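You operate a simulated robot arm through the tools that you are given. There is no shell and no other tool. Be economical: measure what you need, move in short steps, check, and stop when the job is done.

The job below is to be done with a simulated robot arm. You get a single attempt, and the scene is never put back.

TASK
Put things in order on the top of the bench marked tubs. At the end: the core with the blue label is on the taped carton (marked "CORES"); the grey filter pad stands where the red lock stood; the red lock stands where the yellow core stood; the yellow core stands where the core with the blue label stood; whatever was shut is shut again. Leave all else as you found it, and nothing knocked over.
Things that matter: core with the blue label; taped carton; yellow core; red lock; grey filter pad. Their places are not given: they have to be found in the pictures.

The check looks at the end state, three seconds after you hand in, the way a careful person would. Anything else that was tipped, shoved, dropped, spilled or broken makes it a failure.

THE ROBOT
A 6-joint arm with a two-finger parallel gripper, fixed in place. Base frame: the origin is at the foot of the arm, x ahead of it, y to its left, z up; the work surface is at about z = 0. Units: m, degrees, N and s.
With the tool pointing down near the work surface it reaches from about 0.18 to 0.46 m from the base axis. Its first joint turns from -70.0 to 70.0 degrees. Payload 1.9 kg.
The TCP is the grasp point between the finger pads, 0.023 m short of the fingertips. In the tool frame z runs along the fingers and y along their closing line. The gripper opens to 0.094 m. The fingers are 0.038 m wide and 0.01 m thick; the gripper's body (0.054 by 0.096 m) begins 0.039 m behind the TCP.
Orientation is that of the tool frame in the base frame, as [roll, pitch, yaw] about the fixed x, y, z axes, in that order (R = Rz(yaw) Ry(pitch) Rx(roll)). With the fingers straight down and closing along the base's y, the tool's x points along the base's -x, its y along +y and its z along -z.

THE INTERFACE
- The arm moves only by the tool send_rows. Its argument "deltas" is a list of rows, each an object (a shift or turn left out is 0, a gripper value left out holds the last) with "claw": the finger opening in m, from 0 to 0.094; "translation": the shift along the tool's x, y, z in m, a list of three; "turn": the turn, a rotation vector about the tool's x, y, z in degrees, a list of three. In form: [{"claw": claw, "translation": [x, y, z], "turn": [wx, wy, wz]}, ...]. A call has 1 to 10 rows; each row is the pose to reach, as a shift and turn from the pose commanded when the call began, along the tool's axes at that moment. Rows are played at 5 a second. More than 0.05 m and 8.6 degrees between two rows, or a gripper value outside its range, and nothing of the call is played. Where a pose cannot be reached the arm comes as near as it can. A force on the tool above 40 N (or 10 N above the force at the start of the call, whichever is more), or a blocked arm, ends the call early, and 0.2 s more pass. The fingers move at their own pace (about 0.108 m/s each) and stop on an object; they squeeze with about 36 N. The grip force told is the motor's: it shows also when the fingers shut on nothing. Time passes only in rows, and 0.2 s behind the last, so rows that repeat a pose let the fingers close. It gives the time, the measured TCP pose, the force on the tool (base axes), the opening and the grip force at its end, in the units of the frame above (readings bear some noise).
- Cameras (640 x 400 px; columns grow to the right, rows downward): "scene" is fixed at [0.0466, 0.3025, 0.4421]; the picture's right is [-0.86, -0.52, 0.00], its down [-0.16, 0.27, -0.95] and it looks along [0.49, -0.81, -0.31] (base axes); focal length 221 px, centre (320, 200). "wrist" rides on the gripper at [-0.039, 0, -0.044] in the tool frame; the picture's right is [0.00, -1.00, 0.00], its down [0.97, 0.00, -0.24] and it looks along [0.24, 0.00, 0.97] (tool axes); focal length 218 px, centre (320, 200).
- get_image(camera): a new picture of that camera. It takes no simulated time.
- point_at(camera, pixels): for up to 12 pixels [column, row] of the newest picture of that camera ("zoom" is the newest enlarged one), the place [x, y, z] in the base frame of the surface seen there, good to about 0.002 m, but the place of the scene camera against the robot may be out by one fixed shift of up to 0.012 m in any direction. It takes no simulated time.
- inspect(camera, box): a new picture of the part [left, top, right, bottom] of that camera's present view, enlarged. It takes no simulated time.
- close_job(): hands the job in; it is judged then, once.

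Go step by step. Measure first, check grasps and placings, and put right what went wrong. The budget is 80 turns and 46 pictures, counting those below and the enlarged ones. Unless the task says otherwise, let go and move clear before handing in, and close with one line.

The tools are called after "Call:" as a command line: name --argument value ..., lists and objects as JSON in quotes. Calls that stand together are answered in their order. send_rows: Moves the arm, as the interface text tells. Its arguments: {"type":"object","properties":{"deltas":{"type":"array"}},"required":["deltas"]} The other tools are called the same way: get_image (camera) takes a picture; point_at (camera, pixels) gives the place of the surface under pixels of a picture; inspect (camera, box) takes an enlarged picture of a part of a camera's view; close_job () hands the job in.

At the start:

```text
t: 0.0
eef_pos: [0.2111, -0.0793, 0.4401]
tcp_rot: [179.9, 0.1, 179.8]
contact_force: [0.7, 0.0, 0.2]
gripper_width: 0.0942
finger_force: 0.2
```

scene: 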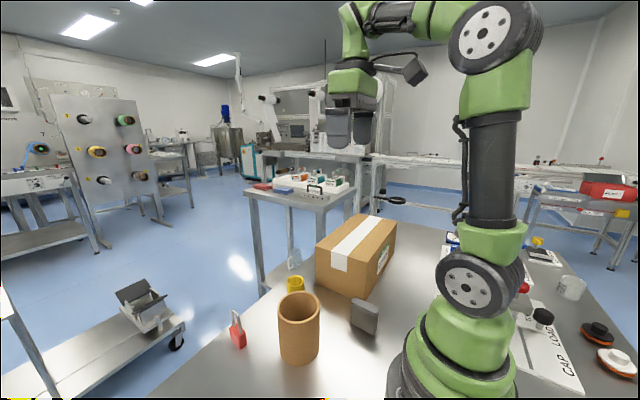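
wrist: 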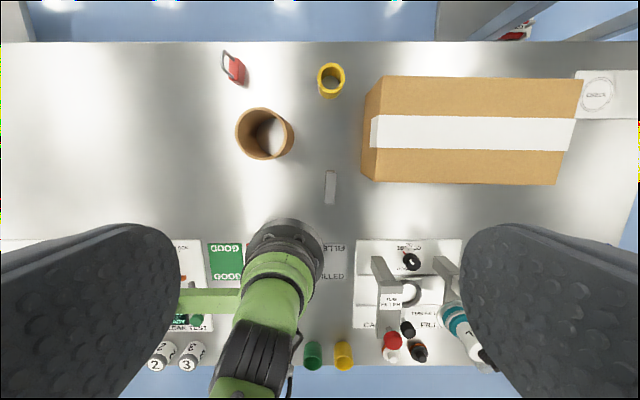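

The wrist view shows a red lock (235,68), a yellow core (331,80), a brown core (265,133), the grey pad (330,187) and the carton (475,130). I don't see a blue label yet, so I'll enlarge both views.

Call:
inspect --camera "wrist" --box '[200, 30, 400, 230]'

Call:
inspect --camera "scene" --box '[210, 200, 410, 380]'

Call:
inspect --camera "wrist" --box '[130, 220, 520, 380]'

Call:
inspect --camera "scene" --box '[420, 160, 640, 400]'

```text
2.00 times, centred on (300, 130) of wrist
```

zoom: 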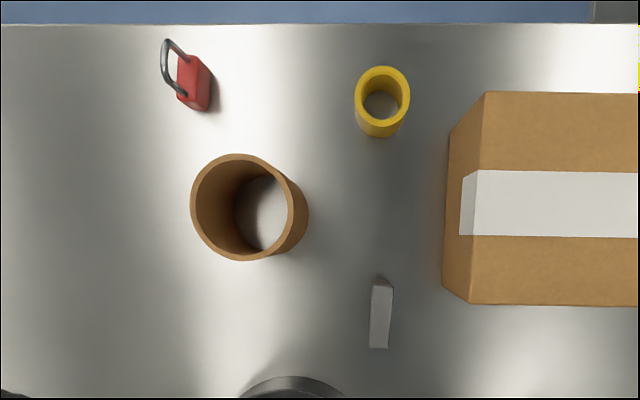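

```text
2.22 times, centred on (310, 290) of scene
```

zoom: 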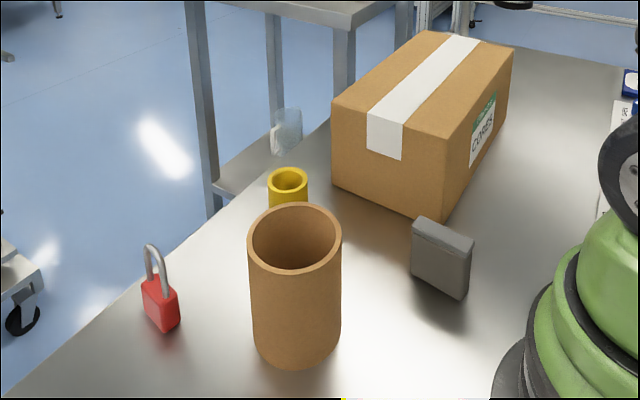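

```text
1.64 times, centred on (325, 300) of wrist
```

zoom: 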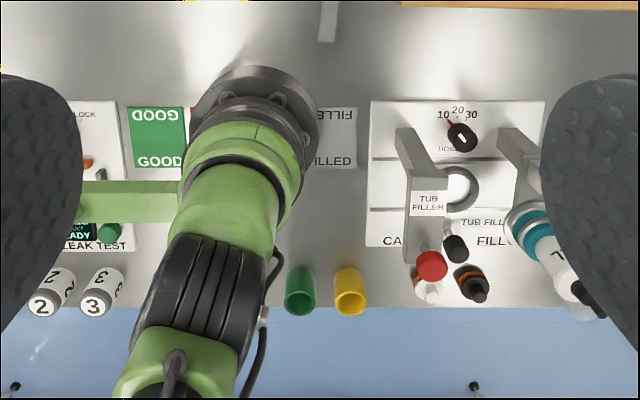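

```text
1.67 times, centred on (530, 280) of scene
```

zoom: 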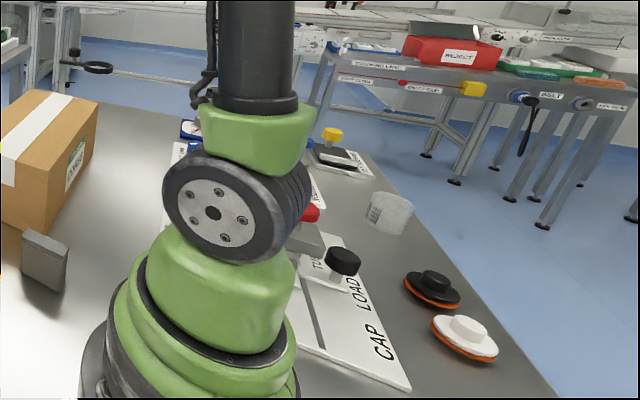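

The brown core's far side is hidden, so the label may be there. I'll measure the points first.

Call:
get_image --camera "wrist"

Call:
point_at --camera "wrist" --pixels '[[237, 67], [240, 78], [226, 62], [331, 66], [331, 92], [318, 80], [344, 80], [238, 133], [291, 133], [264, 109], [264, 157], [272, 135]]'

Call:
point_at --camera "wrist" --pixels '[[326, 172], [335, 172], [326, 203], [334, 203], [383, 78], [362, 180], [582, 82], [556, 183], [377, 130], [385, 80], [364, 100], [470, 132]]'

Call:
point_at --camera "scene" --pixels '[[298, 330], [298, 355], [281, 310], [317, 310], [299, 294], [299, 303], [295, 280], [237, 337], [234, 325], [363, 305], [363, 320], [345, 240]]'

```text
39 pictures are left
```

wrist: 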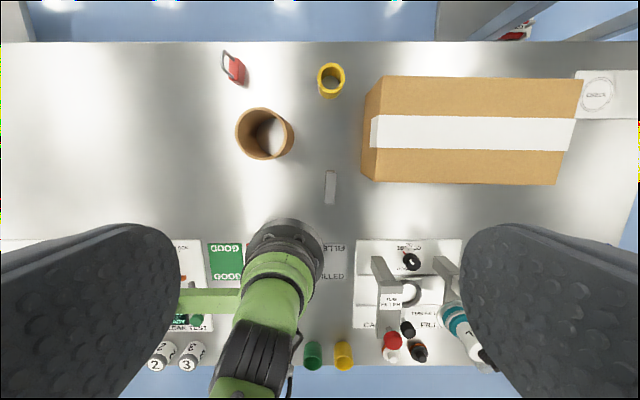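

```text
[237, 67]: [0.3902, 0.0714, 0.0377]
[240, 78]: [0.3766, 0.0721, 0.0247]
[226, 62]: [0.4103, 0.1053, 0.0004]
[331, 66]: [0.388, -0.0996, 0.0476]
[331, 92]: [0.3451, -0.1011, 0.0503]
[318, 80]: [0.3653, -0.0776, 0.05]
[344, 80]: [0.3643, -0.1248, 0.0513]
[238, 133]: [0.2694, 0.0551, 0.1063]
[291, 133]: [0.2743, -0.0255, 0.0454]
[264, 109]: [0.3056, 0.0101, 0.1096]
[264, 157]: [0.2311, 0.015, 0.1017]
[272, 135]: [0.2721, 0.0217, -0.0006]
```

```text
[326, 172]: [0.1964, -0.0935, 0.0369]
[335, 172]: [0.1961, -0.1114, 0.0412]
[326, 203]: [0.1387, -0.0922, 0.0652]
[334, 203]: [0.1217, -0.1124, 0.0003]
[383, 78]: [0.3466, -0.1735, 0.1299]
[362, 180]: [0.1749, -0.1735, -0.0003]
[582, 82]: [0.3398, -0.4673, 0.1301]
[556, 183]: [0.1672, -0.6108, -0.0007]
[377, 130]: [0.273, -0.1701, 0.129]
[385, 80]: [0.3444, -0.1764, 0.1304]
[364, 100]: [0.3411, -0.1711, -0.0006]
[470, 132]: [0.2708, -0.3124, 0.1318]
```

```text
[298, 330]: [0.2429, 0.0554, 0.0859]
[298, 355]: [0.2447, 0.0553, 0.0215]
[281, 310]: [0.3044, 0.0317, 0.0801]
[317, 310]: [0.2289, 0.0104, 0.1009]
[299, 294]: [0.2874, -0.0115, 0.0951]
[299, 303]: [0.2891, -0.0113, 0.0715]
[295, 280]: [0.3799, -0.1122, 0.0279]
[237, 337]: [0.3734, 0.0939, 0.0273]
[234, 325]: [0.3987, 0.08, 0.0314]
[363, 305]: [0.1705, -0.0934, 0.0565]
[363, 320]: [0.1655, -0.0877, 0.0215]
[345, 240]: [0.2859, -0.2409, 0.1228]
```

The brown core is about 0.08 m wide and 0.106 m tall, centred near (0.27, 0.015). I'll move the wrist camera out to the +x side to see its hidden face.

Call:
send_rows --deltas '[{"translation": [-0.03, 0.016, 0.023]}, {"translation": [-0.06, 0.032, 0.046]}, {"translation": [-0.09, 0.048, 0.07]}, {"translation": [-0.12, 0.064, 0.09]}, {"translation": [-0.15, 0.08, 0.115]}, {"translation": [-0.18, 0.094, 0.14]}, {"translation": [-0.18, 0.094, 0.14]}]'

Call:
get_image --camera "wrist"

```text
t: 1.6
eef_pos: [0.3915, 0.0133, 0.3009]
tcp_rot: [179.8, 0.1, 179.9]
contact_force: [-0.3, 0.1, -0.1]
gripper_width: 0.094
finger_force: 0.1
```

```text
38 pictures are left
```

wrist: 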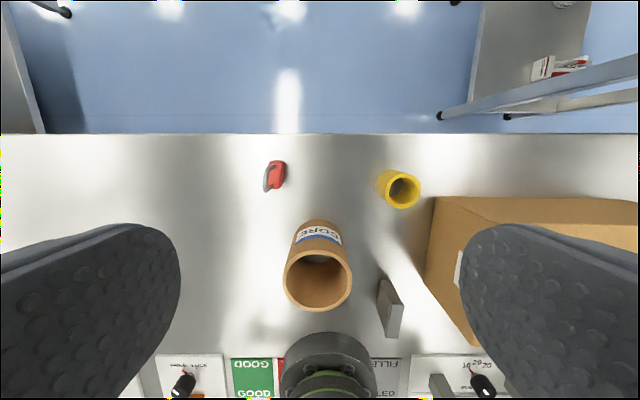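

The brown core carries a blue-striped "CORE" label at (318,235), so it is the one to go on the carton. I'll measure all parts from here.

Call:
point_at --camera "wrist" --pixels '[[284, 280], [352, 280], [318, 250], [318, 309], [275, 170], [281, 176], [272, 182], [268, 184], [285, 170], [276, 162], [266, 178], [271, 190]]'

Call:
point_at --camera "wrist" --pixels '[[387, 190], [420, 190], [404, 172], [404, 208], [378, 181], [394, 172], [386, 337], [398, 337], [389, 310], [402, 305], [384, 280], [379, 283]]'

Call:
inspect --camera "wrist" --box '[230, 140, 440, 350]'

```text
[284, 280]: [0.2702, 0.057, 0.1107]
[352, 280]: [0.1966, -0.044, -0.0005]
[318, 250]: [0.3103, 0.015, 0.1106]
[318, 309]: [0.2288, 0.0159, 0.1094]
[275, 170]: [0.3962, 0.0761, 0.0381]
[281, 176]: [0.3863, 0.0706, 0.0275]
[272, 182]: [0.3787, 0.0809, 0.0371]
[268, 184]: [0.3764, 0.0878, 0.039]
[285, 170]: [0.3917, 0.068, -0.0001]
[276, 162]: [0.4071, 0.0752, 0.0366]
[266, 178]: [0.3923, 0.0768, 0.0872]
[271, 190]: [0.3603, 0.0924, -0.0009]
```

```text
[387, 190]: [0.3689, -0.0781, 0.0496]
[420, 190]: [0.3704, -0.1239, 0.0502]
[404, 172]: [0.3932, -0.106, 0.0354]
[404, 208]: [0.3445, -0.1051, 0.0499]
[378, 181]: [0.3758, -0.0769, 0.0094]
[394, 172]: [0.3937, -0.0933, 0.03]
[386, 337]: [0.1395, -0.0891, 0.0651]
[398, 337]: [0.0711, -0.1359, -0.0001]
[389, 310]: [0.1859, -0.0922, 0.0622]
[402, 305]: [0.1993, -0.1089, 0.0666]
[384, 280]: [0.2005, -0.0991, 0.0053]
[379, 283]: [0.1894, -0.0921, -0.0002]
```

```text
1.90 times, centred on (335, 245) of wrist
```

zoom: 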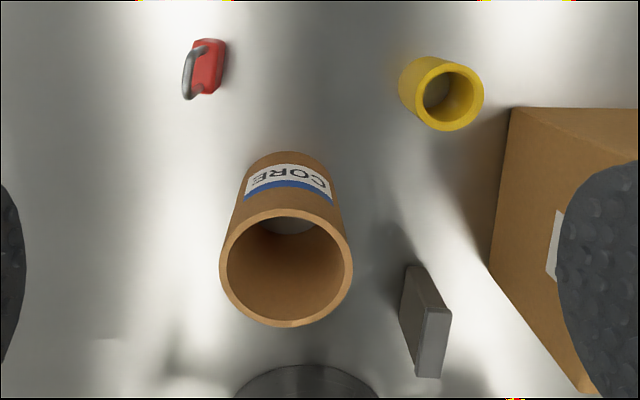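

The core's centre is about (0.270, 0.016), with a diameter of about 0.082. I'll hover above it and check the alignment.

Call:
send_rows --deltas '[{"translation": [0.03, 0.001, 0.025]}, {"translation": [0.06, 0.001, 0.05]}, {"translation": [0.09, 0.002, 0.075]}, {"translation": [0.1215, 0.0025, 0.1]}, {"translation": [0.1215, 0.0025, 0.1]}]'

Call:
get_image --camera "wrist"

```text
t: 2.8
eef_pos: [0.2711, 0.0198, 0.1999]
tcp_rot: [180.0, 0.4, 179.9]
contact_force: [-0.4, 0.7, -0.3]
gripper_width: 0.094
finger_force: 0.0
```

```text
36 pictures are left
```

wrist: 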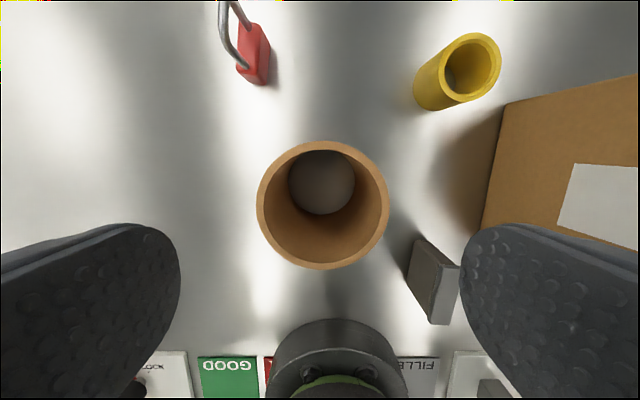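

The core ring spans columns 257–389 and rows 141–269. I'll measure its rim, the lock and the yellow core from here.

Call:
point_at --camera "wrist" --pixels '[[259, 204], [387, 204], [323, 143], [323, 267], [270, 165], [376, 165], [252, 25], [259, 25], [268, 78], [242, 62], [261, 84], [247, 40]]'

Call:
send_rows --deltas '[{"translation": [0, 0, 0]}]'

```text
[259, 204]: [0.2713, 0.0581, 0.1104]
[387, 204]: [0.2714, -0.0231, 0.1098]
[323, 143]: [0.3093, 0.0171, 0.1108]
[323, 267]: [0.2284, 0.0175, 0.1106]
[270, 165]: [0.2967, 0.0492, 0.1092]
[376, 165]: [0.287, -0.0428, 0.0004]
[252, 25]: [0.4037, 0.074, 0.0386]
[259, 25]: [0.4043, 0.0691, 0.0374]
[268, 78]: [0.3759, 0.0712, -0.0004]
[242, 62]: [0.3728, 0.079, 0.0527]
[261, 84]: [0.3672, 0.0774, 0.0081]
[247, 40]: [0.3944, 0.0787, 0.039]
```

```text
t: 3.2
eef_pos: [0.2702, 0.0194, 0.1991]
tcp_rot: [179.9, 0.1, 179.9]
contact_force: [0.1, 0.7, 0.2]
gripper_width: 0.0942
finger_force: 0.1
```

The core's centre is (0.2695, 0.0175) and the TCP is at (0.2705, 0.0195). I'll correct by about 2 mm in y, go down to z≈0.083 and close.

Call:
send_rows --deltas '[{"translation": [0.001, -0.002, 0.03]}, {"translation": [0.001, -0.002, 0.055]}, {"translation": [0.001, -0.002, 0.08]}, {"translation": [0.001, -0.002, 0.1]}, {"translation": [0.001, -0.002, 0.117]}, {"translation": [0.001, -0.002, 0.117]}]'

```text
t: 4.6
eef_pos: [0.2702, 0.015, 0.0845]
tcp_rot: [179.9, 0.1, 179.9]
contact_force: [1.0, -0.4, 0.3]
gripper_width: 0.0939
finger_force: 0.0
```

There was no contact on the way down. Now I'll close the fingers.

Call:
send_rows --deltas '[{"claw": 0.07}, {"claw": 0.07}, {"claw": 0.07}]'

```text
t: 5.4
eef_pos: [0.2708, 0.0166, 0.0844]
tcp_rot: [179.9, 0.1, 179.9]
contact_force: [-0.7, 0.6, 0.1]
gripper_width: 0.0847
finger_force: 36.1
```

The core is gripped at 0.0847 m with 36 N. I'll lift it straight up.

Call:
send_rows --deltas '[{"translation": [0, 0, -0.02]}, {"translation": [0, 0, -0.05]}, {"translation": [0, 0, -0.09]}, {"translation": [0, 0, -0.13]}, {"translation": [0, 0, -0.165]}, {"translation": [0, 0, -0.18]}, {"translation": [0, 0, -0.18]}]'

Call:
get_image --camera "scene"

```text
t: 7.0
eef_pos: [0.2687, 0.017, 0.2649]
tcp_rot: [179.9, 0.2, 180.0]
contact_force: [-0.6, 1.1, -1.0]
gripper_width: 0.0843
finger_force: 35.6
```

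```text
35 pictures are left
```

scene: 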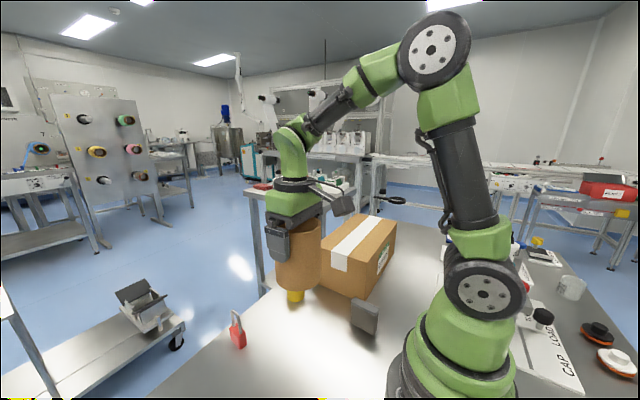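

The core is held and clear, with its bottom at about z=0.18. I'll carry it over the carton to y≈-0.25.

Call:
send_rows --deltas '[{"translation": [0.001, -0.04, 0]}, {"translation": [0.002, -0.08, 0]}, {"translation": [0.004, -0.125, 0]}, {"translation": [0.005, -0.17, 0]}, {"translation": [0.006, -0.215, 0]}, {"translation": [0.008, -0.25, 0]}, {"translation": [0.008, -0.267, 0]}, {"translation": [0.008, -0.267, 0]}]'

Call:
send_rows --deltas '[{"translation": [0, 0, 0.02]}, {"translation": [0, 0, 0.035]}, {"translation": [0, 0, 0.042]}, {"translation": [0, 0, 0.042]}]'

Call:
get_image --camera "scene"

```text
t: 8.8
eef_pos: [0.2591, -0.2526, 0.2653]
tcp_rot: [180.0, 0.0, 179.9]
contact_force: [0.3, 0.0, -0.5]
gripper_width: 0.0844
finger_force: 36.6
```

```text
t: 9.8
eef_pos: [0.2605, -0.253, 0.221]
tcp_rot: [179.9, 0.0, -180.0]
contact_force: [0.2, 0.4, -1.2]
gripper_width: 0.0844
finger_force: 35.5
```

```text
34 pictures are left
```

scene: 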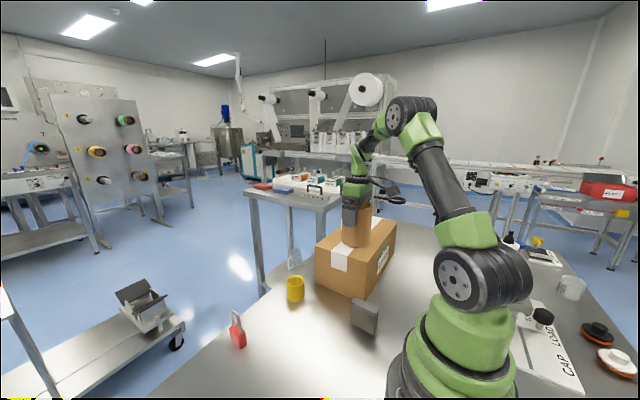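

The core is about 5 mm above the carton top. I'll lower it in small steps and watch the force.

Call:
send_rows --deltas '[{"translation": [0, 0, 0.002]}, {"translation": [0, 0, 0.0035]}, {"translation": [0, 0, 0.0045]}, {"translation": [0, 0, 0.0045]}]'

```text
t: 10.8
eef_pos: [0.2606, -0.2522, 0.2182]
tcp_rot: [179.9, 0.0, 179.9]
contact_force: [0.1, 0.2, -1.4]
gripper_width: 0.0844
finger_force: 35.8
```

Call:
send_rows --deltas '[{"translation": [0, 0, 0.001]}, {"translation": [0, 0, 0.002]}, {"translation": [0, 0, 0.002]}]'

Call:
inspect --camera "scene" --box '[300, 170, 410, 300]'

```text
t: 11.6
eef_pos: [0.26, -0.2523, 0.2148]
tcp_rot: [179.9, 0.0, 180.0]
contact_force: [0.2, 0.5, -1.3]
gripper_width: 0.0844
finger_force: 36.2
```

```text
3.08 times, centred on (355, 235) of scene
```

zoom: 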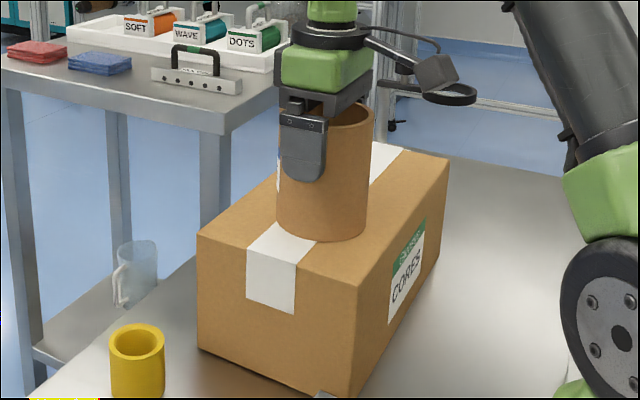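

There is no contact yet, since the force still shows only the weight. I'll continue down in 1 mm steps.

Call:
send_rows --deltas '[{"translation": [0, 0, 0.001]}, {"translation": [0, 0, 0.001]}, {"translation": [0, 0, 0.002]}, {"translation": [0, 0, 0.002]}]'

```text
t: 12.6
eef_pos: [0.261, -0.2522, 0.2147]
tcp_rot: [180.0, 0.3, 179.9]
contact_force: [-3.2, 5.2, 13.6]
gripper_width: 0.0843
finger_force: 35.5
```

The force rose to +13.6 N, so the core is seated on the carton. I'll back off 1 mm and release.

Call:
send_rows --deltas '[{"translation": [0, 0, -0.001]}, {"translation": [0, 0, -0.0015], "claw": 0.09}, {"translation": [0, 0, -0.0015], "claw": 0.094}, {"translation": [0, 0, -0.0015], "claw": 0.094}]'

Call:
send_rows --deltas '[{"translation": [0, 0, -0.02]}, {"translation": [0, 0, -0.05]}, {"translation": [0, 0, -0.08]}, {"translation": [0, 0, -0.1]}, {"translation": [0, 0, -0.1]}]'

Call:
inspect --camera "scene" --box '[220, 140, 420, 360]'

```text
t: 13.6
eef_pos: [0.2607, -0.2522, 0.2159]
tcp_rot: [179.9, 0.2, 179.9]
contact_force: [-0.1, 0.4, -0.6]
gripper_width: 0.094
finger_force: 0.1
```

```text
t: 14.8
eef_pos: [0.2612, -0.2492, 0.3157]
tcp_rot: [-179.9, 0.2, 179.9]
contact_force: [-0.7, -0.3, 0.4]
gripper_width: 0.0938
finger_force: 0.0
```

```text
1.82 times, centred on (320, 250) of scene
```

zoom: 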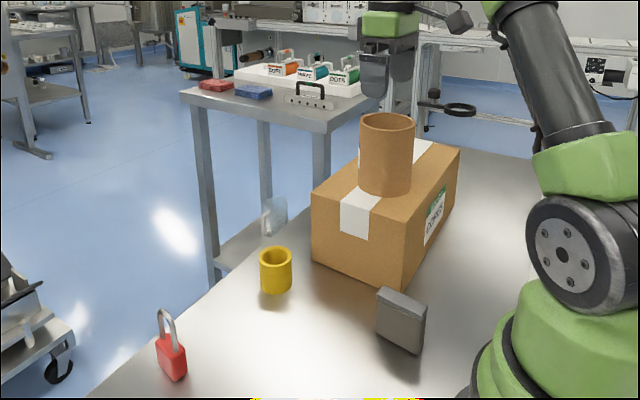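

The core stands on the carton with the tape and box undisturbed. Next I'll hover over the yellow core near (0.368, -0.101).

Call:
send_rows --deltas '[{"translation": [-0.025, 0.036, 0]}, {"translation": [-0.053, 0.074, 0]}, {"translation": [-0.08, 0.11, 0]}, {"translation": [-0.107, 0.148, 0], "claw": 0.08}, {"translation": [-0.107, 0.148, 0.04], "claw": 0.08}, {"translation": [-0.107, 0.148, 0.08], "claw": 0.08}, {"translation": [-0.107, 0.148, 0.12], "claw": 0.08}, {"translation": [-0.107, 0.148, 0.145], "claw": 0.08}, {"translation": [-0.107, 0.148, 0.145], "claw": 0.08}]'

Call:
get_image --camera "wrist"

```text
t: 16.8
eef_pos: [0.3703, -0.1031, 0.1685]
tcp_rot: [179.9, 0.1, 179.9]
contact_force: [-0.2, 0.7, 0.6]
gripper_width: 0.0802
finger_force: 0.1
```

```text
31 pictures are left
```

wrist: 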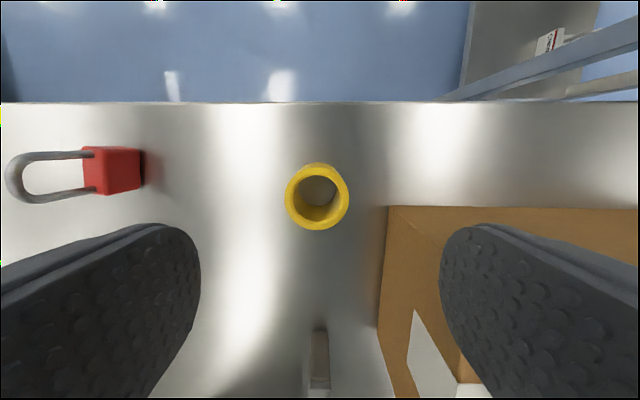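

Call:
point_at --camera "wrist" --pixels '[[287, 197], [347, 197], [317, 168], [317, 228], [84, 148], [83, 170], [96, 193], [138, 190], [142, 151], [120, 147], [110, 193], [8, 175]]'

Call:
inspect --camera "wrist" --box '[0, 100, 200, 250]'

```text
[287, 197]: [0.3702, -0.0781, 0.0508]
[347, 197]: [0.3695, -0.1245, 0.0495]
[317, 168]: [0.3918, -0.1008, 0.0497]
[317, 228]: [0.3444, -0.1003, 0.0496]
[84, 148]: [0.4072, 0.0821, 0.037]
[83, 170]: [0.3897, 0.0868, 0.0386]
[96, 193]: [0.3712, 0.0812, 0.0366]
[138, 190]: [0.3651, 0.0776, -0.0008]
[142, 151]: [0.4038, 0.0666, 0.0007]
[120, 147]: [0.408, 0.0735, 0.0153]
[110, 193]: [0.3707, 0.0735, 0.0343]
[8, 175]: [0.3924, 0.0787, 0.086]
```

```text
2.67 times, centred on (100, 175) of wrist
```

zoom: 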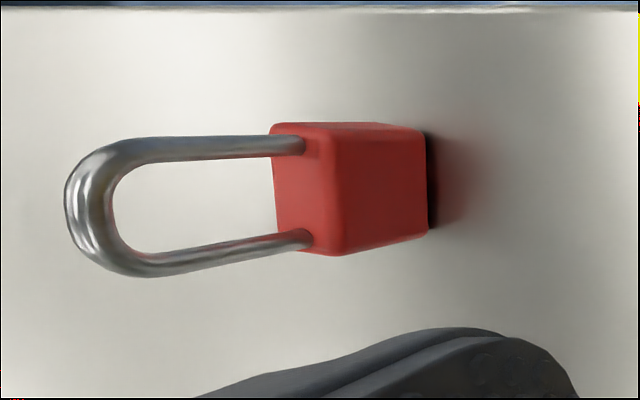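

The yellow core's centre is (0.368, -0.101), with a diameter of 0.047 and a height of 0.05. I'll go down to z≈0.03 and close.

Call:
send_rows --deltas '[{"translation": [0.002, 0.002, 0.04]}, {"translation": [0.002, 0.002, 0.08]}, {"translation": [0.002, 0.002, 0.11]}, {"translation": [0.002, 0.002, 0.125]}, {"translation": [0.002, 0.002, 0.138]}, {"translation": [0.002, 0.002, 0.138]}, {"translation": [0.002, 0.002, 0.138], "claw": 0.035}, {"translation": [0.002, 0.002, 0.138], "claw": 0.035}, {"translation": [0.002, 0.002, 0.138], "claw": 0.035}]'

```text
t: 18.8
eef_pos: [0.3673, -0.1026, 0.0325]
tcp_rot: [180.0, 0.1, 179.9]
contact_force: [-0.4, 0.3, 0.1]
gripper_width: 0.0491
finger_force: 36.4
```

Gripped at 0.049 m. I'll lift it and carry it to the brown core's old spot (0.2695, 0.0175).

Call:
send_rows --deltas '[{"translation": [0, 0, -0.03]}, {"translation": [0, 0, -0.07]}, {"translation": [0, 0, -0.1]}, {"translation": [0.025, 0.03, -0.1]}, {"translation": [0.05, 0.06, -0.1]}, {"translation": [0.075, 0.09, -0.1]}, {"translation": [0.098, 0.119, -0.1]}, {"translation": [0.098, 0.119, -0.07]}, {"translation": [0.098, 0.119, -0.04]}, {"translation": [0.098, 0.119, -0.04]}]'

Call:
send_rows --deltas '[{"translation": [0, 0, 0]}]'

```text
t: 21.0
eef_pos: [0.2712, 0.0165, 0.0712]
tcp_rot: [179.9, 0.0, 179.9]
contact_force: [0.3, 0.2, -0.5]
gripper_width: 0.049
finger_force: 36.5
```

```text
t: 21.4
eef_pos: [0.2705, 0.0168, 0.0717]
tcp_rot: [179.9, 0.2, 179.9]
contact_force: [-0.1, 0.1, -1.5]
gripper_width: 0.0491
finger_force: 35.7
```

I'm at (0.2707, 0.0167). I'll trim about 1 mm and lower to just above the bench.

Call:
send_rows --deltas '[{"translation": [0.001, 0.0008, 0.02]}, {"translation": [0.001, 0.0008, 0.03]}, {"translation": [0.001, 0.0008, 0.036]}, {"translation": [0.001, 0.0008, 0.037]}, {"translation": [0.001, 0.0008, 0.037]}]'

Call:
send_rows --deltas '[{"translation": [0, 0, 0.001]}, {"translation": [0, 0, 0.002]}, {"translation": [0, 0, 0.002]}]'

```text
t: 22.6
eef_pos: [0.269, 0.0182, 0.0352]
tcp_rot: [179.9, 0.1, 179.9]
contact_force: [0.2, 1.1, -0.9]
gripper_width: 0.0491
finger_force: 35.4
```

```text
t: 23.4
eef_pos: [0.2687, 0.0175, 0.0333]
tcp_rot: [179.9, 0.1, 179.9]
contact_force: [0.2, 0.3, 0.1]
gripper_width: 0.0488
finger_force: 35.7
```

Call:
send_rows --deltas '[{"translation": [0, 0, 0.001]}, {"translation": [0, 0, 0.0015]}, {"translation": [0, 0, 0.0015]}]'

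```text
t: 24.2
eef_pos: [0.2685, 0.0179, 0.0325]
tcp_rot: [179.9, 0.2, 179.8]
contact_force: [-2.9, -6.1, 21.4]
gripper_width: 0.0491
finger_force: 35.8
```

The yellow core is down, with 21 N of contact. I'll ease up, release and rise.

Call:
send_rows --deltas '[{"translation": [0, 0, -0.0013]}, {"translation": [0, 0, -0.0013], "claw": 0.06}, {"translation": [0, 0, -0.0013], "claw": 0.08}, {"translation": [0, 0, -0.0013], "claw": 0.08}, {"translation": [0, 0, -0.03], "claw": 0.08}, {"translation": [0, 0, -0.07], "claw": 0.08}, {"translation": [0, 0, -0.11], "claw": 0.08}, {"translation": [0, 0, -0.15], "claw": 0.08}, {"translation": [0, 0, -0.17], "claw": 0.08}, {"translation": [0, 0, -0.17], "claw": 0.08}]'

Call:
send_rows --deltas '[{"translation": [-0.04, 0.02, 0]}, {"translation": [-0.08, 0.04, 0]}, {"translation": [-0.118, 0.06, 0]}, {"translation": [-0.118, 0.06, 0]}]'

Call:
get_image --camera "wrist"

```text
t: 26.4
eef_pos: [0.2668, 0.0192, 0.2017]
tcp_rot: [-180.0, 0.1, 179.9]
contact_force: [-0.5, -0.1, -0.6]
gripper_width: 0.0798
finger_force: 0.1
```

```text
t: 27.4
eef_pos: [0.3832, 0.0792, 0.2014]
tcp_rot: [180.0, 0.2, 179.8]
contact_force: [1.0, 0.3, -0.9]
gripper_width: 0.0799
finger_force: 0.0
```

```text
29 pictures are left
```

wrist: 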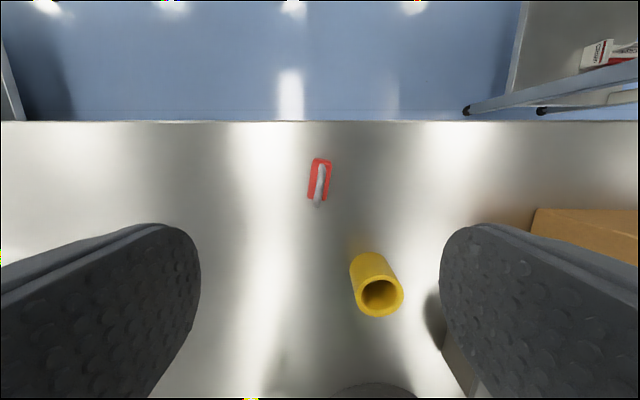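

Call:
inspect --camera "wrist" --box '[270, 140, 370, 220]'

Call:
point_at --camera "wrist" --pixels '[[362, 292], [401, 292], [380, 275], [380, 315], [314, 159], [330, 160], [309, 197], [327, 198], [310, 180], [329, 180], [319, 205], [320, 168]]'

```text
5.00 times, centred on (320, 180) of wrist
```

zoom: 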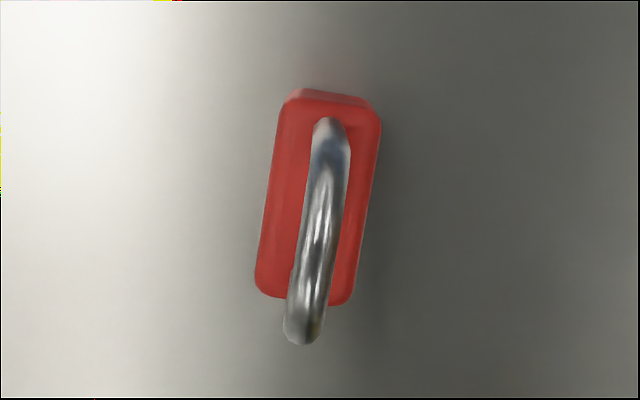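

```text
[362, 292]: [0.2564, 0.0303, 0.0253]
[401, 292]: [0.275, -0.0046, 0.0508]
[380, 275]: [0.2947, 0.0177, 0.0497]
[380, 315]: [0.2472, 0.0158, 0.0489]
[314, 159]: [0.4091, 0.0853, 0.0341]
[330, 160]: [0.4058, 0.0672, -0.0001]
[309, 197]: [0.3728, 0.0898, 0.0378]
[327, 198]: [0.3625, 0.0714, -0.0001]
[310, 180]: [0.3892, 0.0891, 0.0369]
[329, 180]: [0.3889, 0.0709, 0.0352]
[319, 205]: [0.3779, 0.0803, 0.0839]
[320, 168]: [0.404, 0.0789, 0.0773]
```

The yellow core stands at about (0.271, 0.017), as planned. The lock body's centre is (0.390, 0.0795), turned about 7° clockwise, and the shackle top at z≈0.087 is too tall for a low body grip. I'll grip the shackle just above the body and turn to match.

Call:
send_rows --deltas '[{"translation": [-0.007, 0, 0.01], "turn": [0, 0, 4], "claw": 0.06}, {"translation": [-0.007, 0, 0.04], "turn": [0, 0, 7], "claw": 0.06}, {"translation": [-0.007, 0, 0.08], "turn": [0, 0, 7], "claw": 0.06}, {"translation": [-0.007, 0, 0.11], "turn": [0, 0, 7], "claw": 0.06}, {"translation": [-0.007, 0, 0.13], "turn": [0, 0, 7], "claw": 0.06}, {"translation": [-0.007, 0, 0.136], "turn": [0, 0, 7], "claw": 0.06}, {"translation": [-0.007, 0, 0.136], "turn": [0, 0, 7], "claw": 0.06}]'

Call:
get_image --camera "wrist"

```text
t: 29.0
eef_pos: [0.3919, 0.0774, 0.0665]
tcp_rot: [179.9, 0.1, 172.9]
contact_force: [0.3, 0.2, -0.1]
gripper_width: 0.06
finger_force: 0.1
```

```text
27 pictures are left
```

wrist: 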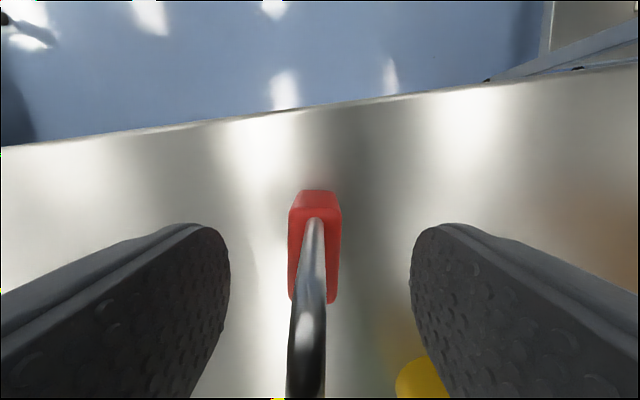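

The shackle lines up with the fingers, offset about 1.5 mm to +y. I'll correct, lower 2 mm and close.

Call:
send_rows --deltas '[{"translation": [0.001, 0.0015, 0.002]}, {"translation": [0.001, 0.0015, 0.002], "claw": 0.03}, {"translation": [0.001, 0.0015, 0.002], "claw": 0.01}, {"translation": [0.001, 0.0015, 0.002], "claw": 0.0}, {"translation": [0.001, 0.0015, 0.002], "claw": 0.0}]'

Call:
get_image --camera "wrist"

```text
t: 30.2
eef_pos: [0.3908, 0.0786, 0.0631]
tcp_rot: [179.9, 0.2, 173.0]
contact_force: [-0.2, 1.1, -0.9]
gripper_width: 0.0061
finger_force: 35.4
```

```text
26 pictures are left
```

wrist: 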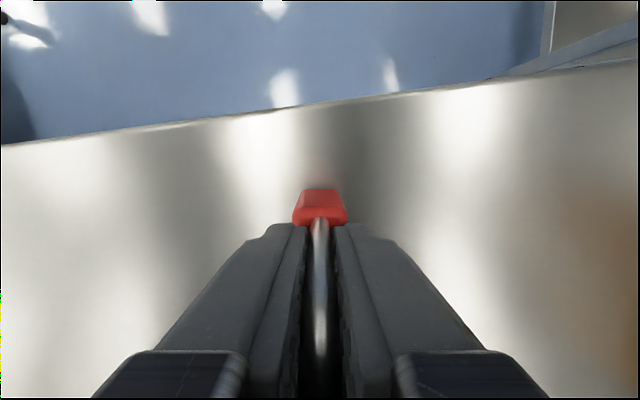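

The shackle is gripped at 6 mm. I'll lift the lock, carry it to the yellow core's old spot (0.368, -0.101) and check it there.

Call:
send_rows --deltas '[{"translation": [0, 0, -0.02]}, {"translation": [0, 0, -0.05]}, {"translation": [0, -0.03, -0.06]}, {"translation": [0, -0.07, -0.06]}, {"translation": [0, -0.11, -0.06]}, {"translation": [-0.001, -0.15, -0.06]}, {"translation": [-0.001, -0.181, -0.06]}, {"translation": [-0.001, -0.181, -0.03]}, {"translation": [-0.001, -0.181, -0.03]}]'

Call:
get_image --camera "scene"

Call:
get_image --camera "wrist"

```text
t: 32.2
eef_pos: [0.3716, -0.1008, 0.0938]
tcp_rot: [180.0, 0.0, 172.9]
contact_force: [0.6, 0.1, -0.5]
gripper_width: 0.006
finger_force: 36.1
```

```text
25 pictures are left
```

scene: 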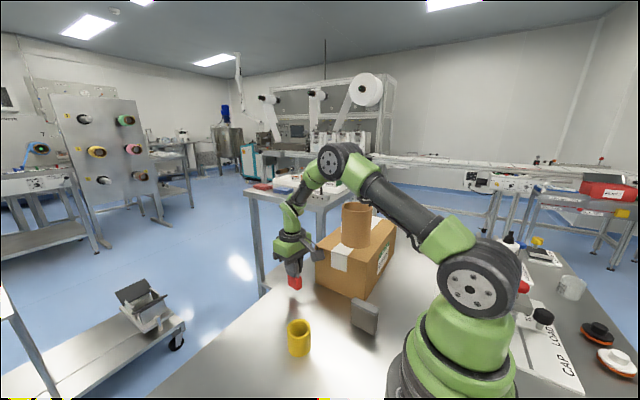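

```text
24 pictures are left
```

wrist: 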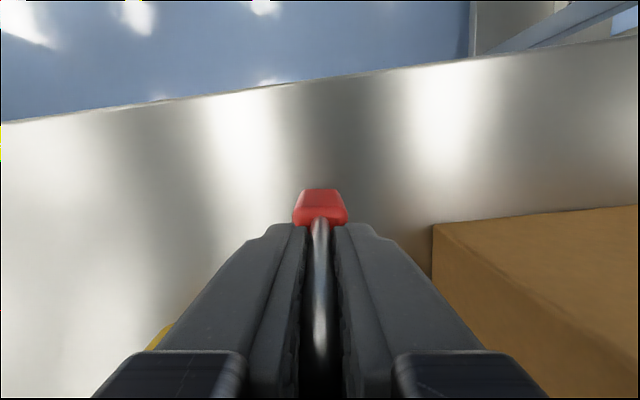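

The lock hangs straight. I'll shift 1.5 mm and lower to about 1 mm above the surface, then creep.

Call:
send_rows --deltas '[{"translation": [0.0017, 0, 0.015]}, {"translation": [0.0017, 0, 0.026]}, {"translation": [0.0017, 0, 0.029]}, {"translation": [0.0017, 0, 0.029]}]'

Call:
send_rows --deltas '[{"translation": [0, 0, 0.0007]}, {"translation": [0, 0, 0.0015]}, {"translation": [0, 0, 0.0015]}]'

```text
t: 33.2
eef_pos: [0.3705, -0.0983, 0.0653]
tcp_rot: [179.9, 0.1, 172.9]
contact_force: [-0.1, 0.3, -0.5]
gripper_width: 0.0062
finger_force: 36.2
```

```text
t: 34.0
eef_pos: [0.3703, -0.1009, 0.0635]
tcp_rot: [179.9, 0.3, 172.9]
contact_force: [-0.3, 2.4, 8.4]
gripper_width: 0.0058
finger_force: 36.0
```

Contact is 8 N, so the lock is standing. I'll release gently and rise.

Call:
send_rows --deltas '[{"translation": [0, 0, -0.0005]}, {"translation": [0, 0, -0.0005], "claw": 0.02}, {"translation": [0, 0, -0.0005], "claw": 0.05}, {"translation": [0, 0, -0.0005], "claw": 0.05}, {"translation": [0, 0, -0.03]}, {"translation": [0, 0, -0.07]}, {"translation": [0, 0, -0.11]}, {"translation": [0, 0, -0.14]}, {"translation": [0, 0, -0.14]}]'

Call:
get_image --camera "wrist"

```text
t: 36.0
eef_pos: [0.3692, -0.1018, 0.2012]
tcp_rot: [179.9, 0.0, 172.9]
contact_force: [0.0, -0.7, 0.1]
gripper_width: 0.0499
finger_force: 0.0
```

```text
23 pictures are left
```

wrist: 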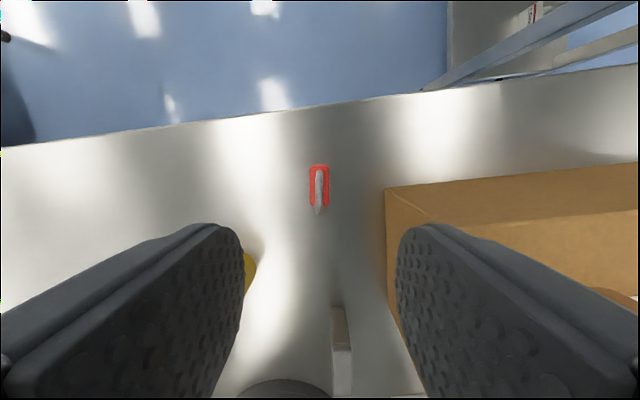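

The lock is standing. I'll check its place, then straighten the yaw and move toward the pad.

Call:
point_at --camera "wrist" --pixels '[[311, 168], [328, 168], [311, 203], [328, 203], [320, 209], [319, 166]]'

Call:
send_rows --deltas '[{"translation": [0.03, 0, 0], "turn": [0, 0, -7]}, {"translation": [0.07, -0.001, 0], "turn": [0, 0, -7]}, {"translation": [0.11, -0.003, 0], "turn": [0, 0, -7]}, {"translation": [0.15, -0.005, 0], "turn": [0, 0, -7]}, {"translation": [0.18, -0.01, 0], "turn": [0, 0, -7]}, {"translation": [0.197, -0.024, 0], "turn": [0, 0, -7]}, {"translation": [0.197, -0.024, 0], "turn": [0, 0, -7]}]'

Call:
get_image --camera "wrist"

```text
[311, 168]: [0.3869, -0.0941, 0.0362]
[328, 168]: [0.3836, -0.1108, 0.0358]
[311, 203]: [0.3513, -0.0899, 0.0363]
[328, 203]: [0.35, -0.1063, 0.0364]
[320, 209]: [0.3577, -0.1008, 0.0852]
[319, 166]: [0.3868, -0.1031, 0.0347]
```

```text
t: 37.6
eef_pos: [0.17, -0.101, 0.201]
tcp_rot: [-180.0, 0.0, 179.8]
contact_force: [0.4, -0.5, 0.2]
gripper_width: 0.0503
finger_force: 0.0
```

```text
22 pictures are left
```

wrist: 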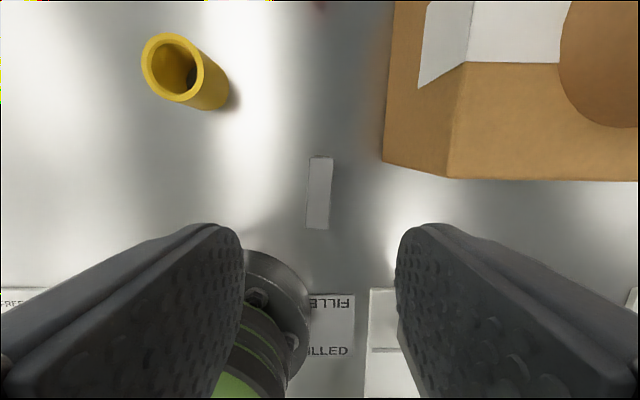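

The lock is at about (0.368, -0.100), as wanted. Now I'll measure the pad, which spans (306–332, 156–230).

Call:
inspect --camera "wrist" --box '[260, 140, 380, 240]'

Call:
point_at --camera "wrist" --pixels '[[311, 161], [332, 161], [308, 226], [328, 227], [309, 192], [329, 192], [320, 160], [318, 228], [312, 157], [330, 157]]'

```text
4.00 times, centred on (320, 190) of wrist
```

zoom: 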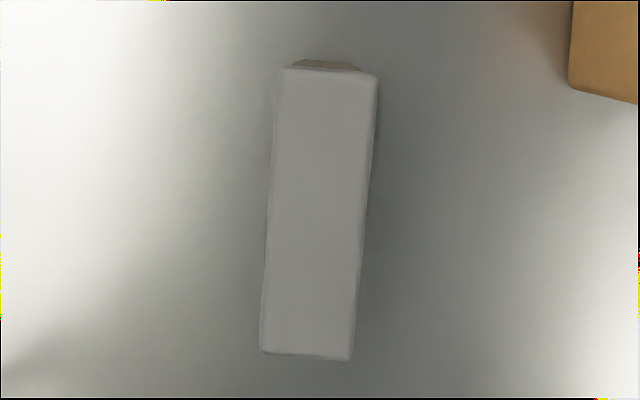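

```text
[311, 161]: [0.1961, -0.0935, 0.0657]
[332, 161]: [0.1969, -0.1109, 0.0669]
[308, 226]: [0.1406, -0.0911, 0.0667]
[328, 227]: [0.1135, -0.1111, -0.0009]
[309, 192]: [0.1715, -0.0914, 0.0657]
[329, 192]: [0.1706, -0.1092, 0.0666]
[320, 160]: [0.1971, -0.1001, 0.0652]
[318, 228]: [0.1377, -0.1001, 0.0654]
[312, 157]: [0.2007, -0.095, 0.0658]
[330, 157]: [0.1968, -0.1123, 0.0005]
```

The pad's centre is (0.168, -0.1005), turned about 4° clockwise, 19 mm thick and 66 mm tall. I'll descend with a 4° turn to z≈0.043.

Call:
send_rows --deltas '[{"translation": [0.001, 0, 0.03], "turn": [0, 0, 4]}, {"translation": [0.001, 0, 0.07], "turn": [0, 0, 4]}, {"translation": [0.001, 0, 0.1], "turn": [0, 0, 4]}, {"translation": [0.001, 0, 0.12], "turn": [0, 0, 4]}, {"translation": [0.001, 0, 0.14], "turn": [0, 0, 4]}, {"translation": [0.001, 0, 0.158], "turn": [0, 0, 4]}, {"translation": [0.001, 0, 0.158], "turn": [0, 0, 4]}]'

Call:
get_image --camera "wrist"

```text
t: 39.2
eef_pos: [0.1697, -0.1008, 0.0421]
tcp_rot: [179.9, 0.1, 176.0]
contact_force: [-0.1, -0.2, -0.1]
gripper_width: 0.0502
finger_force: 0.0
```

```text
20 pictures are left
```

wrist: 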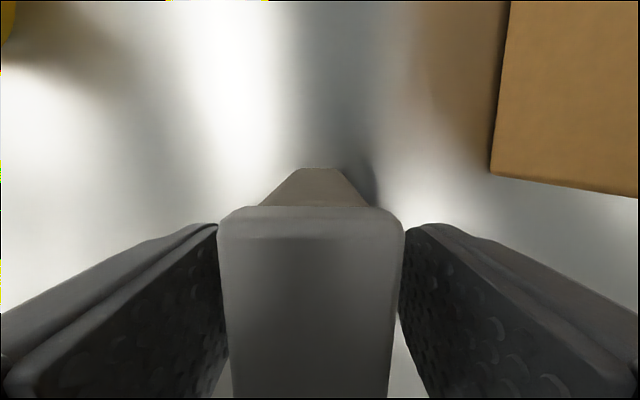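

The pad is well centred between the fingers. I'll close and lift.

Call:
send_rows --deltas '[{"claw": 0.025}, {"claw": 0.005}, {"claw": 0.005}, {"claw": 0.005}]'

Call:
send_rows --deltas '[{"translation": [0, 0, -0.02]}, {"translation": [0, 0, -0.06]}, {"translation": [0, 0, -0.1]}, {"translation": [0, 0, -0.12]}, {"translation": [0, 0, -0.12]}]'

Call:
get_image --camera "wrist"

```text
t: 40.2
eef_pos: [0.1686, -0.1023, 0.0437]
tcp_rot: [179.9, 0.2, 175.9]
contact_force: [0.1, -0.7, -0.3]
gripper_width: 0.0189
finger_force: 36.3
```

```text
t: 41.4
eef_pos: [0.1683, -0.0994, 0.1659]
tcp_rot: [179.9, 0.1, 175.9]
contact_force: [-0.2, -0.3, -1.3]
gripper_width: 0.0191
finger_force: 36.1
```

```text
19 pictures are left
```

wrist: 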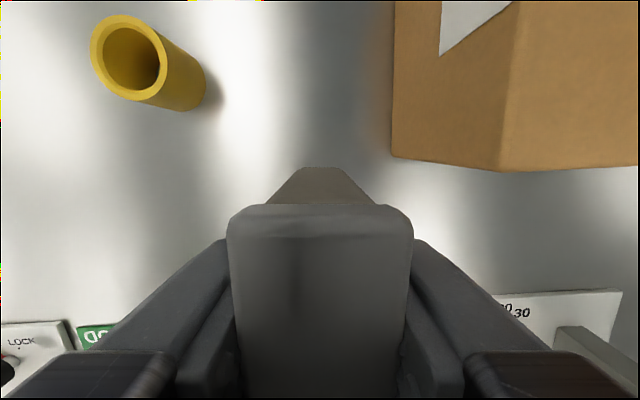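

The pad is held. I'll carry it to the lock's old place (0.390, 0.079), high over the yellow core.

Call:
send_rows --deltas '[{"translation": [-0.03, 0.028, 0]}, {"translation": [-0.06, 0.056, 0]}, {"translation": [-0.09, 0.084, 0]}, {"translation": [-0.12, 0.112, 0]}, {"translation": [-0.15, 0.14, 0]}, {"translation": [-0.18, 0.17, 0]}, {"translation": [-0.2084, 0.195, 0]}, {"translation": [-0.2084, 0.195, 0.04]}, {"translation": [-0.2084, 0.195, 0.08]}, {"translation": [-0.2084, 0.195, 0.08]}]'

Call:
send_rows --deltas '[{"translation": [0, 0, 0]}]'

Call:
get_image --camera "wrist"

```text
t: 43.6
eef_pos: [0.3931, 0.0789, 0.0858]
tcp_rot: [180.0, 0.1, 175.9]
contact_force: [0.2, -0.3, 0.1]
gripper_width: 0.0189
finger_force: 36.2
```

```text
t: 44.0
eef_pos: [0.3938, 0.0795, 0.0856]
tcp_rot: [180.0, 0.1, 175.9]
contact_force: [0.4, -0.5, 0.4]
gripper_width: 0.0191
finger_force: 35.3
```

```text
18 pictures are left
```

wrist: 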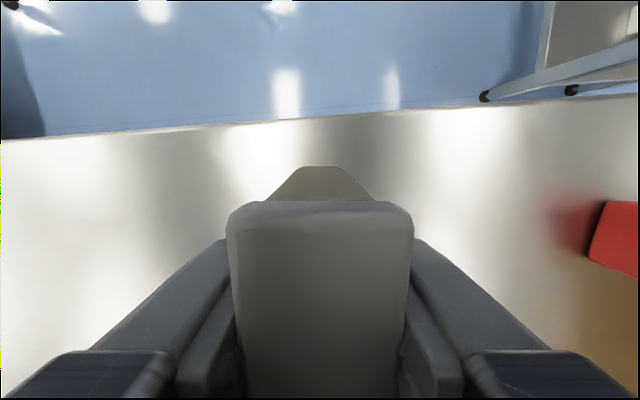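

I'm at x≈0.3935, so I'll shift back 3 mm, lower to just above the bench, then creep.

Call:
send_rows --deltas '[{"translation": [0.003, 0, 0.02]}, {"translation": [0.003, 0, 0.035]}, {"translation": [0.003, 0, 0.04]}, {"translation": [0.003, 0, 0.04]}]'

Call:
send_rows --deltas '[{"translation": [0, 0, 0.0007]}, {"translation": [0, 0, 0.0015]}, {"translation": [0, 0, 0.0015]}]'

```text
t: 45.0
eef_pos: [0.3897, 0.0798, 0.0444]
tcp_rot: [179.9, 0.2, 176.0]
contact_force: [0.4, 0.0, 0.2]
gripper_width: 0.0191
finger_force: 35.9
```

```text
t: 45.8
eef_pos: [0.3887, 0.0796, 0.0427]
tcp_rot: [180.0, 0.1, 175.9]
contact_force: [-0.5, 0.1, -0.5]
gripper_width: 0.0189
finger_force: 35.9
```

Call:
send_rows --deltas '[{"translation": [0, 0, 0.0005]}, {"translation": [0, 0, 0.001]}, {"translation": [0, 0, 0.001]}]'

```text
t: 46.6
eef_pos: [0.3878, 0.0801, 0.0426]
tcp_rot: [180.0, 0.1, 175.9]
contact_force: [0.1, -0.8, 0.7]
gripper_width: 0.0192
finger_force: 35.5
```

Call:
send_rows --deltas '[{"translation": [0, 0, 0.0007]}, {"translation": [0, 0, 0.0012]}, {"translation": [0, 0, 0.0012]}]'

```text
t: 47.4
eef_pos: [0.3887, 0.0792, 0.0428]
tcp_rot: [179.8, 0.2, 175.9]
contact_force: [-6.9, -1.0, 23.3]
gripper_width: 0.019
finger_force: 36.0
```

The pad is down, with 23 N of contact. I'll ease up, release, rise and look.

Call:
send_rows --deltas '[{"translation": [0, 0, -0.001]}, {"translation": [0, 0, -0.001], "claw": 0.03}, {"translation": [0, 0, -0.001], "claw": 0.05}, {"translation": [0, 0, -0.001], "claw": 0.05}, {"translation": [0, 0, -0.03]}, {"translation": [0, 0, -0.07]}, {"translation": [0, 0, -0.11]}, {"translation": [0, 0, -0.15]}, {"translation": [0, 0, -0.19]}, {"translation": [0, 0, -0.21]}]'

Call:
send_rows --deltas '[{"translation": [0.01, -0.04, -0.01]}, {"translation": [0.02, -0.07, -0.02]}, {"translation": [0.02, -0.07, -0.02]}]'

Call:
get_image --camera "wrist"

Call:
inspect --camera "scene" --box '[220, 170, 420, 370]'

```text
t: 49.6
eef_pos: [0.3885, 0.0807, 0.2535]
tcp_rot: [179.9, 0.1, 176.0]
contact_force: [0.3, 0.4, -0.2]
gripper_width: 0.05
finger_force: 0.0
```

```text
t: 50.4
eef_pos: [0.365, 0.012, 0.2723]
tcp_rot: [179.9, 0.1, 175.9]
contact_force: [0.0, -1.1, -0.2]
gripper_width: 0.0503
finger_force: 0.0
```

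```text
17 pictures are left
```

wrist: 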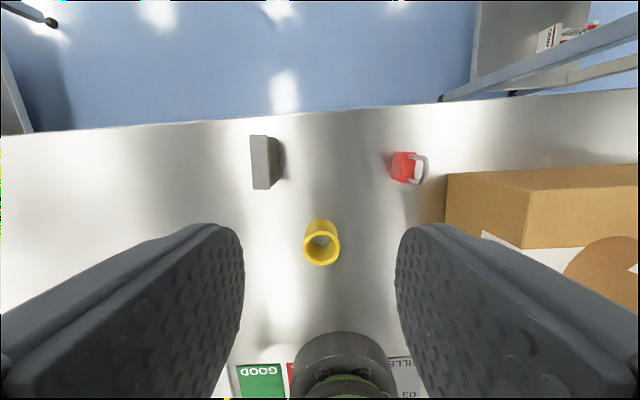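

```text
2.00 times, centred on (320, 270) of scene
```

zoom: 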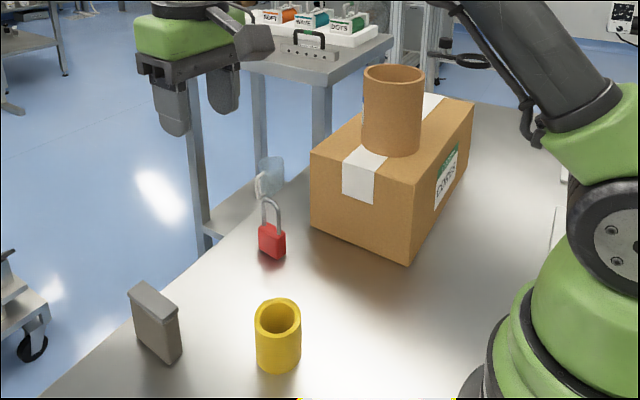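

All four items stand upright in their intended places. One last measurement before I hand in.

Call:
point_at --camera "wrist" --pixels '[[260, 138], [261, 186], [253, 162], [267, 162], [306, 246], [338, 246], [322, 230], [322, 263], [402, 155], [402, 180], [447, 175], [524, 247]]'

```text
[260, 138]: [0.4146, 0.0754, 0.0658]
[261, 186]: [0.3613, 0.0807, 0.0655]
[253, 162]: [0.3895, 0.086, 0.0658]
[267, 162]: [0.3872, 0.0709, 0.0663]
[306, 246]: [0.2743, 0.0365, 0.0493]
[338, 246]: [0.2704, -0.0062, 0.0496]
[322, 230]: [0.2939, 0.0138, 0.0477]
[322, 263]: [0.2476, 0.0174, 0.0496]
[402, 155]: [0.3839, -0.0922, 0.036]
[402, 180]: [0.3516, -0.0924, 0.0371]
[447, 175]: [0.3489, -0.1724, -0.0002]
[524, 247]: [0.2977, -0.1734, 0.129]
```

The pad is at (0.388, 0.079), the yellow core at (0.271, 0.016) and the lock at (0.368, -0.100). The carton hasn't moved and the gripper is clear, so I'm handing in.

Call:
close_job

```text
The job is handed in.
```

I've handed the job in: the blue-label core is on the carton, and the yellow core, red lock and grey pad each stand in their new places within about 2 mm. The last pictures showed nothing knocked over and the carton unmoved and still taped. There was nothing I had to open.
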